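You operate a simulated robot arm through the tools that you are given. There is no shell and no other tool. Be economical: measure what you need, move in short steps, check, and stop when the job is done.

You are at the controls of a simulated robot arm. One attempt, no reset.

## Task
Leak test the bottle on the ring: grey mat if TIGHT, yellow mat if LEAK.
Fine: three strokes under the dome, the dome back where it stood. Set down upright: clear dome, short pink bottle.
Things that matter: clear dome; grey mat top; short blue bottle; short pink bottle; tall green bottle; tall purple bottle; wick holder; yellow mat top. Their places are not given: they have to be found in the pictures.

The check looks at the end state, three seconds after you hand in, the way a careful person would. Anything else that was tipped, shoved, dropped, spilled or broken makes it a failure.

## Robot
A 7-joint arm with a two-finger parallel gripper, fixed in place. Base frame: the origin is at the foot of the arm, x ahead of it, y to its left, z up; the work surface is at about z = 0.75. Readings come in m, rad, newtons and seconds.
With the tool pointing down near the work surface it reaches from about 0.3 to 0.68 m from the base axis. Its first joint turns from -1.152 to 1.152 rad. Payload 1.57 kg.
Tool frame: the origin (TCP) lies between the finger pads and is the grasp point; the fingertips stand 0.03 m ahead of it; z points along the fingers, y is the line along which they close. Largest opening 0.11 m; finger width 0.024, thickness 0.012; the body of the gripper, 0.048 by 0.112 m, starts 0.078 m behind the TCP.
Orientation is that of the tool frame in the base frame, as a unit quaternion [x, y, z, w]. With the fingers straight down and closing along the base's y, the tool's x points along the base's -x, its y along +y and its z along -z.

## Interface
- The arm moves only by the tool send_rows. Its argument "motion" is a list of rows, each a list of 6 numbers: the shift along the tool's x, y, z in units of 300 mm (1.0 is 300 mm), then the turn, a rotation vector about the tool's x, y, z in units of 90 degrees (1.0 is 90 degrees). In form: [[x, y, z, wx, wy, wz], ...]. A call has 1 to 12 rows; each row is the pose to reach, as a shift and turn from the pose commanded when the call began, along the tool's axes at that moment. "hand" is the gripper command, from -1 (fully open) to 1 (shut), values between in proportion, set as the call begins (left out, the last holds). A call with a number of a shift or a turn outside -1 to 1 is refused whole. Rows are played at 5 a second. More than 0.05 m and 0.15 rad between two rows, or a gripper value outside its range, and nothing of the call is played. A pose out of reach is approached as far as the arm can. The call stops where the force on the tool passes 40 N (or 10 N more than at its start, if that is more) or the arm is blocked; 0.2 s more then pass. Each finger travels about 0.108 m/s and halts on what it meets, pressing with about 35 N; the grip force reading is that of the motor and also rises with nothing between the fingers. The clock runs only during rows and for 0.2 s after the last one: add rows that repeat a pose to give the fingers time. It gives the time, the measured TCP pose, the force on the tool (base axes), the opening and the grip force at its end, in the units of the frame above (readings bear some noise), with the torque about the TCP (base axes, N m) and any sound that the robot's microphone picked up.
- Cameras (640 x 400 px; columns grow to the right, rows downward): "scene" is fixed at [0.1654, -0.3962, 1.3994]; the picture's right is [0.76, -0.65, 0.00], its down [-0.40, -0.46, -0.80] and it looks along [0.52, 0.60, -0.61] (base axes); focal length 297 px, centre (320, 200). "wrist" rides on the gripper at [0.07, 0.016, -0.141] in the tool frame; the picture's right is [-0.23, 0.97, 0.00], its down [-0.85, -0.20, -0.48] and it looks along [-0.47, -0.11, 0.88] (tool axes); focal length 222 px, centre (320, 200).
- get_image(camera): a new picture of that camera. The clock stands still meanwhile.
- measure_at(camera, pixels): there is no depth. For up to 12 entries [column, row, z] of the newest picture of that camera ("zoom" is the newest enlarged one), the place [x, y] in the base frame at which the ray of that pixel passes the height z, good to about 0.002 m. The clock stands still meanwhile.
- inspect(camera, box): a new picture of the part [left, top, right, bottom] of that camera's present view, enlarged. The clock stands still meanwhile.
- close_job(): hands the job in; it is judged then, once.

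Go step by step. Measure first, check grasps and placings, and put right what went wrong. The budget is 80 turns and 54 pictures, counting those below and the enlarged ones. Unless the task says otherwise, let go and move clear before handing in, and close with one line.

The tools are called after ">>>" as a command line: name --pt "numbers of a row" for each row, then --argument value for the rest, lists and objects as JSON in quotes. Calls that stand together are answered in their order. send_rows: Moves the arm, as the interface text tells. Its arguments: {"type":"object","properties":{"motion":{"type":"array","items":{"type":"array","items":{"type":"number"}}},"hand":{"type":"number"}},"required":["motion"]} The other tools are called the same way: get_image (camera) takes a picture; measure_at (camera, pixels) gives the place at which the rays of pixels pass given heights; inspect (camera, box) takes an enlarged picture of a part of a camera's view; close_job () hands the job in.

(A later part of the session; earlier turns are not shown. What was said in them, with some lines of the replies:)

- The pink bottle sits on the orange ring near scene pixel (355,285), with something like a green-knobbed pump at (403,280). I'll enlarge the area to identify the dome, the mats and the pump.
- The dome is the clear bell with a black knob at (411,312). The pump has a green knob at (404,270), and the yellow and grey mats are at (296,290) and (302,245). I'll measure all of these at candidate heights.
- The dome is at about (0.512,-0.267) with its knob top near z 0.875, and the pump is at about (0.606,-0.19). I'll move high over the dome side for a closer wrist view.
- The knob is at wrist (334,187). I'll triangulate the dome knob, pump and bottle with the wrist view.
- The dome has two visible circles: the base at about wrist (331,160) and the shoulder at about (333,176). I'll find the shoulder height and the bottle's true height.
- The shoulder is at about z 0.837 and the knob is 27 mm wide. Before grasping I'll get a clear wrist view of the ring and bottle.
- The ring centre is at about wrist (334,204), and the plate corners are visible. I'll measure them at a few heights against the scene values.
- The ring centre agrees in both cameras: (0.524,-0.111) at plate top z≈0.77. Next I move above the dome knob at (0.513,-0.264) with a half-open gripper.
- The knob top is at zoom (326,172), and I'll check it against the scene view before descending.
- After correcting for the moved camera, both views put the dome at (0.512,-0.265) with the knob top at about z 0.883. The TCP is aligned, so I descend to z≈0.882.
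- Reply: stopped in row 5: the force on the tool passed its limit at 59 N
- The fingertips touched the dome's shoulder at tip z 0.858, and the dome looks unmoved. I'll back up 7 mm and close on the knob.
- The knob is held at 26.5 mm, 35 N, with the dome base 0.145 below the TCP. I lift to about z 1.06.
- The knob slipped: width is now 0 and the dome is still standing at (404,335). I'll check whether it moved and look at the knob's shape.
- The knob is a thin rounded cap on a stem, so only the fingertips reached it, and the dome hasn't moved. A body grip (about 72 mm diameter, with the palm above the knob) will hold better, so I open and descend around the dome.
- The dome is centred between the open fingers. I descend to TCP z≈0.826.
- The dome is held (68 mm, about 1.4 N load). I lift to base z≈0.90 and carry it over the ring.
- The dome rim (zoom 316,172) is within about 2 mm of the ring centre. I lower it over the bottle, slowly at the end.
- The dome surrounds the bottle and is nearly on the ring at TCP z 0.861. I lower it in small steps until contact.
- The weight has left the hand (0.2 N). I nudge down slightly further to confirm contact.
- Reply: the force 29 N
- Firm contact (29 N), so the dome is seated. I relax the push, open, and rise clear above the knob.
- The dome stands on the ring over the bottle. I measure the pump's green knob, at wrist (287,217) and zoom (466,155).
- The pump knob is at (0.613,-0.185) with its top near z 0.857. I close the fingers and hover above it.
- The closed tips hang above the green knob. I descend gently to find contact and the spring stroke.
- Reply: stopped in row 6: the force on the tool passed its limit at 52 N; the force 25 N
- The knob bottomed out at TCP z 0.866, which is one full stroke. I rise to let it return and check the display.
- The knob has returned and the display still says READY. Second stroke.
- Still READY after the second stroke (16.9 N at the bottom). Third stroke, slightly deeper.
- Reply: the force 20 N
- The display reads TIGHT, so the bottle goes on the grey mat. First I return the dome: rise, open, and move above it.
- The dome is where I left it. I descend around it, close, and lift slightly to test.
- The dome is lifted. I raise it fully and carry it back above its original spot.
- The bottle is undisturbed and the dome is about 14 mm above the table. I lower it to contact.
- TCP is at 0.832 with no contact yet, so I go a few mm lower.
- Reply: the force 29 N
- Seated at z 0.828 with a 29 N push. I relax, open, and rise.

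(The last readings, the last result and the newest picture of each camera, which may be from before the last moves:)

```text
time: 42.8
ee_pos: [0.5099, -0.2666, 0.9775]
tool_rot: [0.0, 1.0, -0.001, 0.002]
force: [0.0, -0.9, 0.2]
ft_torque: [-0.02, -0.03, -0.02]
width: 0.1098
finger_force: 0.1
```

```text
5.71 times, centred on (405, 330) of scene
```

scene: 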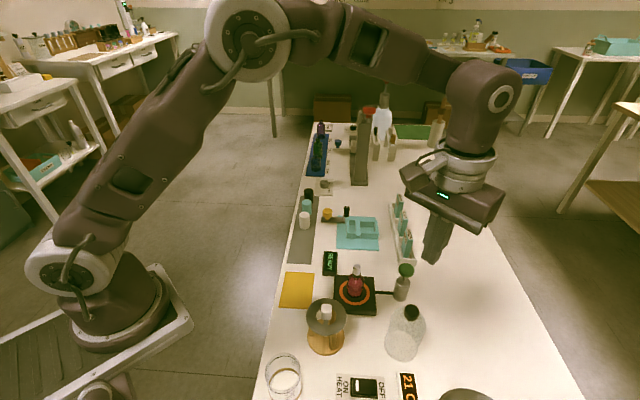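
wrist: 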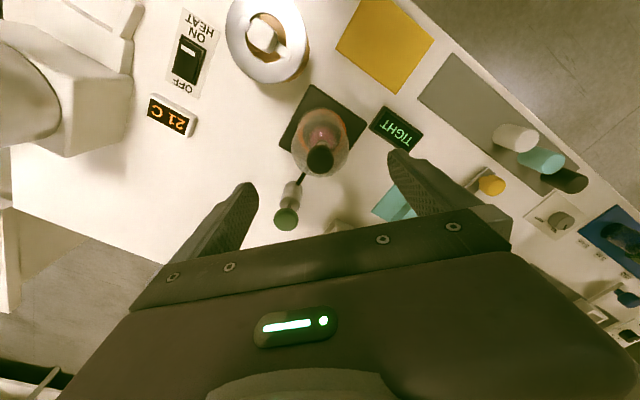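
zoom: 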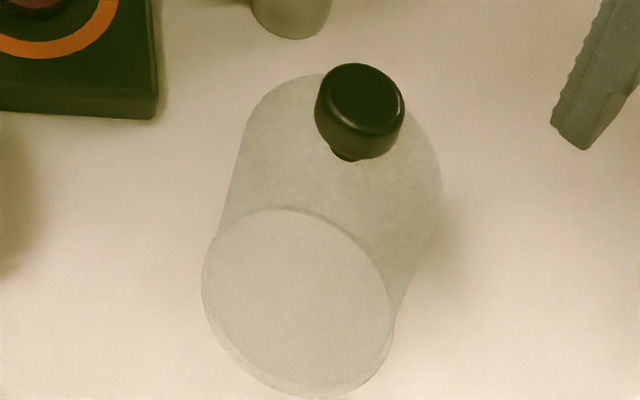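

The dome is back upright, within about 3–4 mm of its original pixels. Now I move above the bottle with a 70 mm opening.

>>> send_rows --pt "-0.01 0.1 0 0 0 0" --pt "-0.02 0.22 0 0 0 0" --pt "-0.03 0.34 0 0 0 0" --pt "-0.047 0.44 0 0 0 0" --pt "-0.047 0.519 0 0 0 0" --pt "-0.047 0.519 0.1 0 0 0" --pt "-0.047 0.519 0.1 0 0 0" --hand -0.27

>>> get_image --camera "wrist"

>>> inspect --camera "wrist" --box '[220, 70, 420, 210]'

>>> get_image --camera "scene"

```text
time: 44.4
ee_pos: [0.5246, -0.1096, 0.9462]
tool_rot: [0.0, 1.0, -0.001, 0.003]
force: [0.3, -0.5, 0.7]
ft_torque: [0.02, -0.01, 0.01]
width: 0.0701
finger_force: 0.2
```

```text
17 pictures are left
```

wrist: 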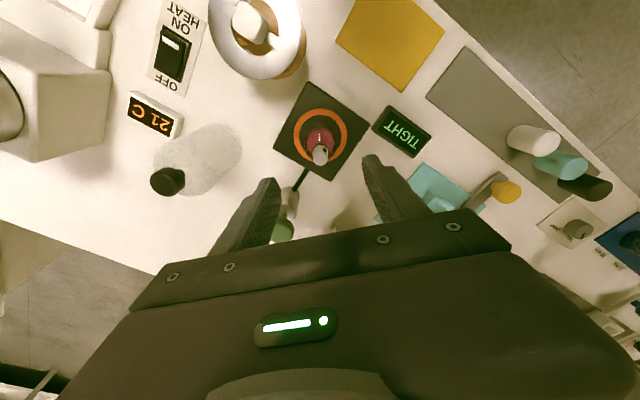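

```text
2.86 times, centred on (320, 140) of wrist
```

zoom: 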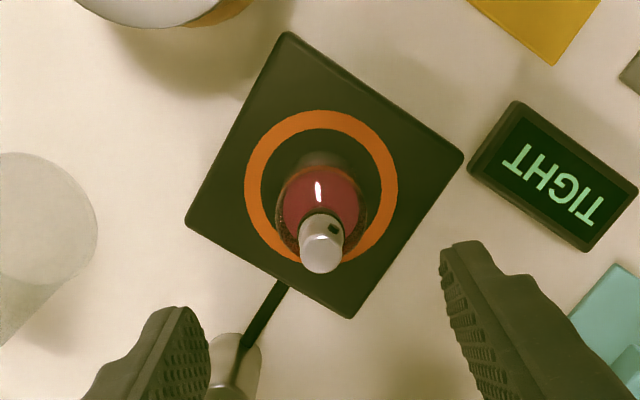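

```text
15 pictures are left
```

scene: 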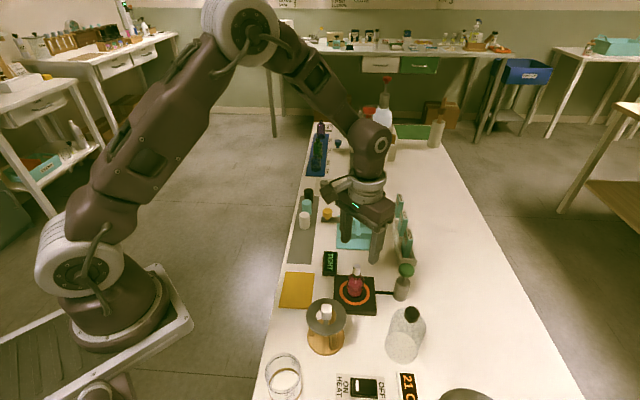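

I measure the bottle parts (zoom: ring 321,186; body 321,208; cap top 321,255) and the grey mat.

>>> measure_at --camera "zoom" --pixels '[[321, 186, 0.77], [321, 208, 0.8], [321, 208, 0.81], [322, 258, 0.84], [322, 258, 0.85], [322, 258, 0.86], [276, 208, 0.8], [367, 208, 0.8], [483, 150, 0.77]]'

>>> measure_at --camera "wrist" --pixels '[[465, 47, 0.75], [427, 98, 0.75], [512, 137, 0.75], [485, 100, 0.75], [545, 99, 0.75], [555, 190, 0.75]]'

>>> measure_at --camera "scene" --pixels '[[304, 229, 0.75], [304, 213, 0.8], [289, 262, 0.75], [309, 264, 0.75], [305, 245, 0.75]]'

```text
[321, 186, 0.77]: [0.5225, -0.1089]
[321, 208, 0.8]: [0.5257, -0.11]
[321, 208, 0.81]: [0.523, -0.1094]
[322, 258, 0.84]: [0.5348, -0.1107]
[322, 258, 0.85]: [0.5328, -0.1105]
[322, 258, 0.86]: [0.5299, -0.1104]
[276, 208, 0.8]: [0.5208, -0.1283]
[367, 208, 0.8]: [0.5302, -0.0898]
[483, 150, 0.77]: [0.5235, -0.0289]
```

```text
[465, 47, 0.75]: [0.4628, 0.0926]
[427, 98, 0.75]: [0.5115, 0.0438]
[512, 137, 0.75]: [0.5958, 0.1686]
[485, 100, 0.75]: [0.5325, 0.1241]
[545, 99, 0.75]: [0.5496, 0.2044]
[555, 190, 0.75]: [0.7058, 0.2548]
```

```text
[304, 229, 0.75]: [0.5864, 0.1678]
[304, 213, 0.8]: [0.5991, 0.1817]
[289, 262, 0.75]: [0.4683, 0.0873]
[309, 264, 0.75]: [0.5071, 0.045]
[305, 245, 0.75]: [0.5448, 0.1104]
```

The bottle is at (0.525,-0.110), about 39 mm in diameter, with its cap top ≤0.87. I descend to TCP z≈0.818 and grip.

>>> send_rows --pt "0 0 0.1 0 0 0" --pt "0 0 0.2 0 0 0" --pt "0 0 0.3 0 0 0" --pt "0 0 0.38 0 0 0" --pt "0 0 0.427 0 0 0" --pt "0 0 0.427 0 0 0"

>>> inspect --camera "scene" --box '[310, 230, 430, 330]'

```text
time: 45.8
ee_pos: [0.5275, -0.1096, 0.8203]
tool_rot: [-0.001, 1.0, -0.001, 0.001]
force: [0.7, 0.7, -0.6]
ft_torque: [0.01, 0.01, 0.0]
width: 0.0699
finger_force: 0.0
```

```text
4.00 times, centred on (370, 280) of scene
```

zoom: 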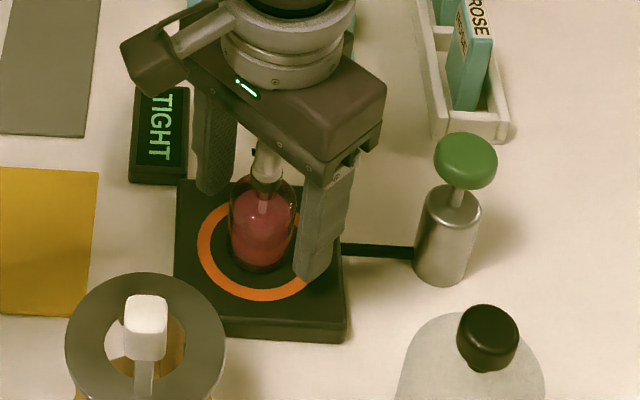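

The fingers straddle the bottle body. I lower 5 mm, close, and test-lift.

>>> send_rows --pt "0.005 0 0.017 0 0 0" --pt "0.005 0 0.017 0 0 0"

>>> send_rows --pt "0 0 0 0 0 0" --pt "0 0 0 0 0 0" --pt "0 0 0 0 0 0" --pt "0 0 0 0 0 0" --hand 1

>>> send_rows --pt "0 0 -0.03 0 0 0" --pt "0 0 -0.07 0 0 0" --pt "0 0 -0.07 0 0 0"

>>> inspect --camera "scene" --box '[310, 230, 430, 330]'

```text
time: 46.4
ee_pos: [0.5261, -0.1099, 0.8148]
tool_rot: [0.001, 1.0, -0.002, 0.001]
force: [0.3, -0.3, -0.2]
ft_torque: [0.02, 0.04, -0.01]
width: 0.0698
finger_force: 0.2
```

```text
time: 47.4
ee_pos: [0.5259, -0.1101, 0.8156]
tool_rot: [0.0, 1.0, -0.001, 0.001]
force: [0.2, 0.3, 0.8]
ft_torque: [-0.01, -0.03, 0.02]
width: 0.04
finger_force: 35.3
```

```text
time: 48.2
ee_pos: [0.5262, -0.1109, 0.836]
tool_rot: [0.0, 1.0, -0.001, 0.001]
force: [-0.8, 0.1, -0.5]
ft_torque: [-0.04, 0.02, 0.01]
width: 0.0403
finger_force: 35.1
```

```text
4.00 times, centred on (370, 280) of scene
```

zoom: 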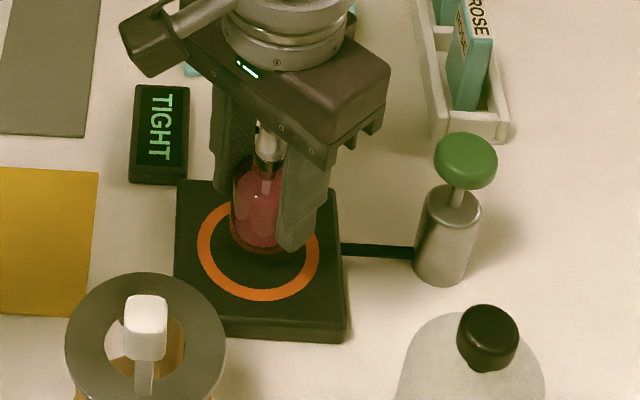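

The bottle is held (40 mm). I lift and carry it to above the grey mat's free end at (0.523, 0.101).

>>> send_rows --pt "0 0 -0.1 0 0 0" --pt "0 0 -0.2 0 0 0" --pt "0 0 -0.31 0 0 0" --pt "0 0.1 -0.31 0 0 0" --pt "0 0.22 -0.31 0 0 0" --pt "0 0.34 -0.31 0 0 0" --pt "0 0.46 -0.31 0 0 0" --pt "0.01 0.58 -0.31 0 0 0" --pt "0.01 0.66 -0.31 0 0 0" --pt "0.01 0.705 -0.31 0 0 0" --pt "0.01 0.705 -0.2 0 0 0" --pt "0.01 0.705 -0.2 0 0 0"

>>> get_image --camera "wrist"

>>> inspect --camera "scene" --box '[270, 180, 390, 280]'

```text
time: 50.8
ee_pos: [0.521, 0.1009, 0.8966]
tool_rot: [0.0, 1.0, -0.001, 0.002]
force: [-0.2, -0.1, -1.9]
ft_torque: [-0.03, 0.0, 0.01]
width: 0.0402
finger_force: 34.6
```

```text
12 pictures are left
```

wrist: 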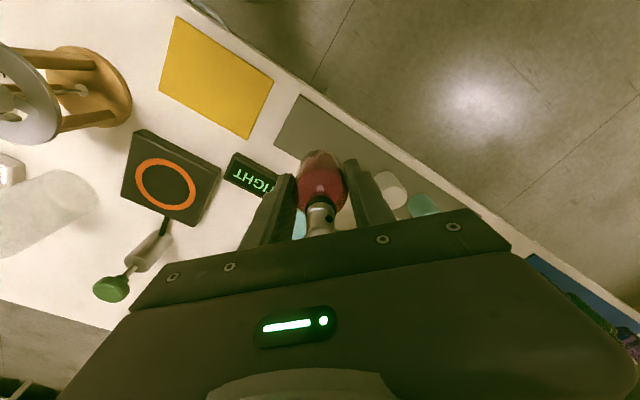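

```text
4.00 times, centred on (330, 230) of scene
```

zoom: 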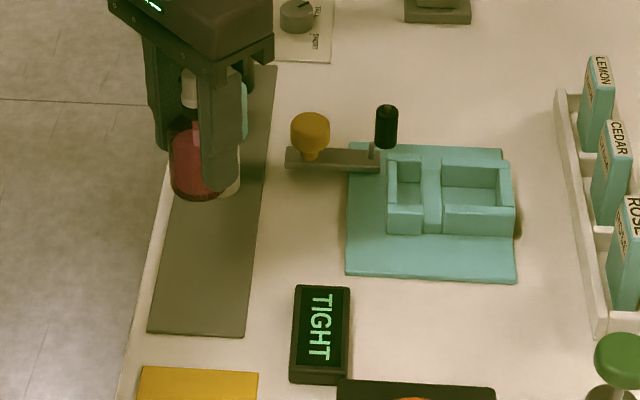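

The bottle hangs over the grey mat. I check the mat corners at wrist (299,95) and (274,146), plus the white item, before lowering.

>>> measure_at --camera "wrist" --pixels '[[299, 95, 0.75], [274, 146, 0.75], [375, 148, 0.75], [385, 185, 0.77]]'

>>> measure_at --camera "zoom" --pixels '[[148, 332, 0.75], [245, 337, 0.75], [228, 190, 0.75]]'

```text
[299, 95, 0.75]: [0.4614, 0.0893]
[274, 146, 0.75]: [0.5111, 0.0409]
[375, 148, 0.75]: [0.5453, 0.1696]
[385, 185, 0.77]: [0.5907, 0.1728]
```

```text
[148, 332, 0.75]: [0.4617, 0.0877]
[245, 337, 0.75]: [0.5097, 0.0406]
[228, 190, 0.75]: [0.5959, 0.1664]
```

The target sits on the mat's centreline, about 50 mm from the end and over 90 mm from the white item. I lower to just above the mat.

>>> send_rows --pt "-0.005 0 0.08 0 0 0" --pt "-0.005 0 0.16 0 0 0" --pt "-0.005 0 0.24 0 0 0" --pt "-0.005 0 0.29 0 0 0" --pt "-0.005 0 0.305 0 0 0" --pt "-0.005 0 0.315 0 0 0" --pt "-0.005 0 0.315 0 0 0"

```text
time: 52.4
ee_pos: [0.526, 0.101, 0.8002]
tool_rot: [0.0, 1.0, -0.001, 0.003]
force: [-1.3, -0.4, 16.5]
ft_torque: [-0.23, -0.11, -0.01]
width: 0.0403
finger_force: 34.9
```

Contact at 16.5 N, so the bottle is on the mat. I relax the push, then open modestly.

>>> send_rows --pt "0 0 -0.003 0 0 0" --pt "0 0 -0.003 0 0 0"

>>> send_rows --pt "0 0 0 0 0 0" --pt "0 0 0 0 0 0" --pt "0 0 0 0 0 0" --hand -0.3

>>> send_rows --pt "0 0 -0.1 0 0 0" --pt "0 0 -0.25 0 0 0" --pt "0 0 -0.4 0 0 0" --pt "0 0 -0.55 0 0 0" --pt "0.1 0 -0.65 0 0 0" --pt "0.2 0 -0.7 0 0 0" --pt "0.2 0 -0.7 0 0 0"

>>> get_image --camera "scene"

>>> inspect --camera "scene" --box '[260, 190, 380, 290]'

```text
time: 53.0
ee_pos: [0.5244, 0.1006, 0.8005]
tool_rot: [0.0, 1.0, -0.001, 0.002]
force: [-0.5, -0.4, -1.2]
ft_torque: [0.02, 0.02, -0.01]
width: 0.04
finger_force: 34.9
```

```text
time: 53.8
ee_pos: [0.5252, 0.1001, 0.8024]
tool_rot: [0.0, 1.0, -0.001, 0.002]
force: [-0.4, 0.7, -1.5]
ft_torque: [0.0, -0.02, -0.01]
width: 0.0713
finger_force: 0.0
```

```text
time: 55.4
ee_pos: [0.4618, 0.1007, 1.011]
tool_rot: [-0.001, 1.0, -0.001, 0.002]
force: [-0.1, 0.5, 0.4]
ft_torque: [0.0, -0.03, 0.03]
width: 0.0718
finger_force: 0.1
```

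```text
10 pictures are left
```

scene: 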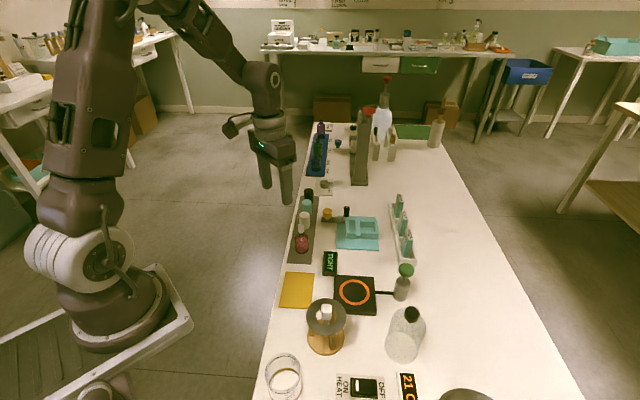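

```text
4.00 times, centred on (320, 240) of scene
```

zoom: 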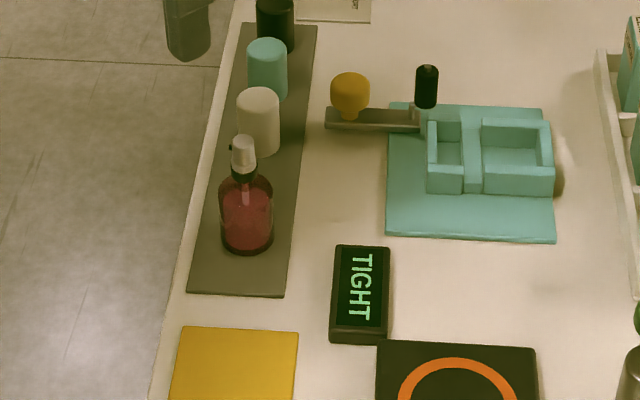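

The pink bottle stands upright on the grey mat, the dome is back upright at (405,335), and the gripper is clear. I hand in.

>>> close_job

```text
The job is handed in.
```

The bottle tested TIGHT after three strokes and stands upright on the grey mat; the dome is back upright, about 4 mm from where it stood by my pixel estimate.
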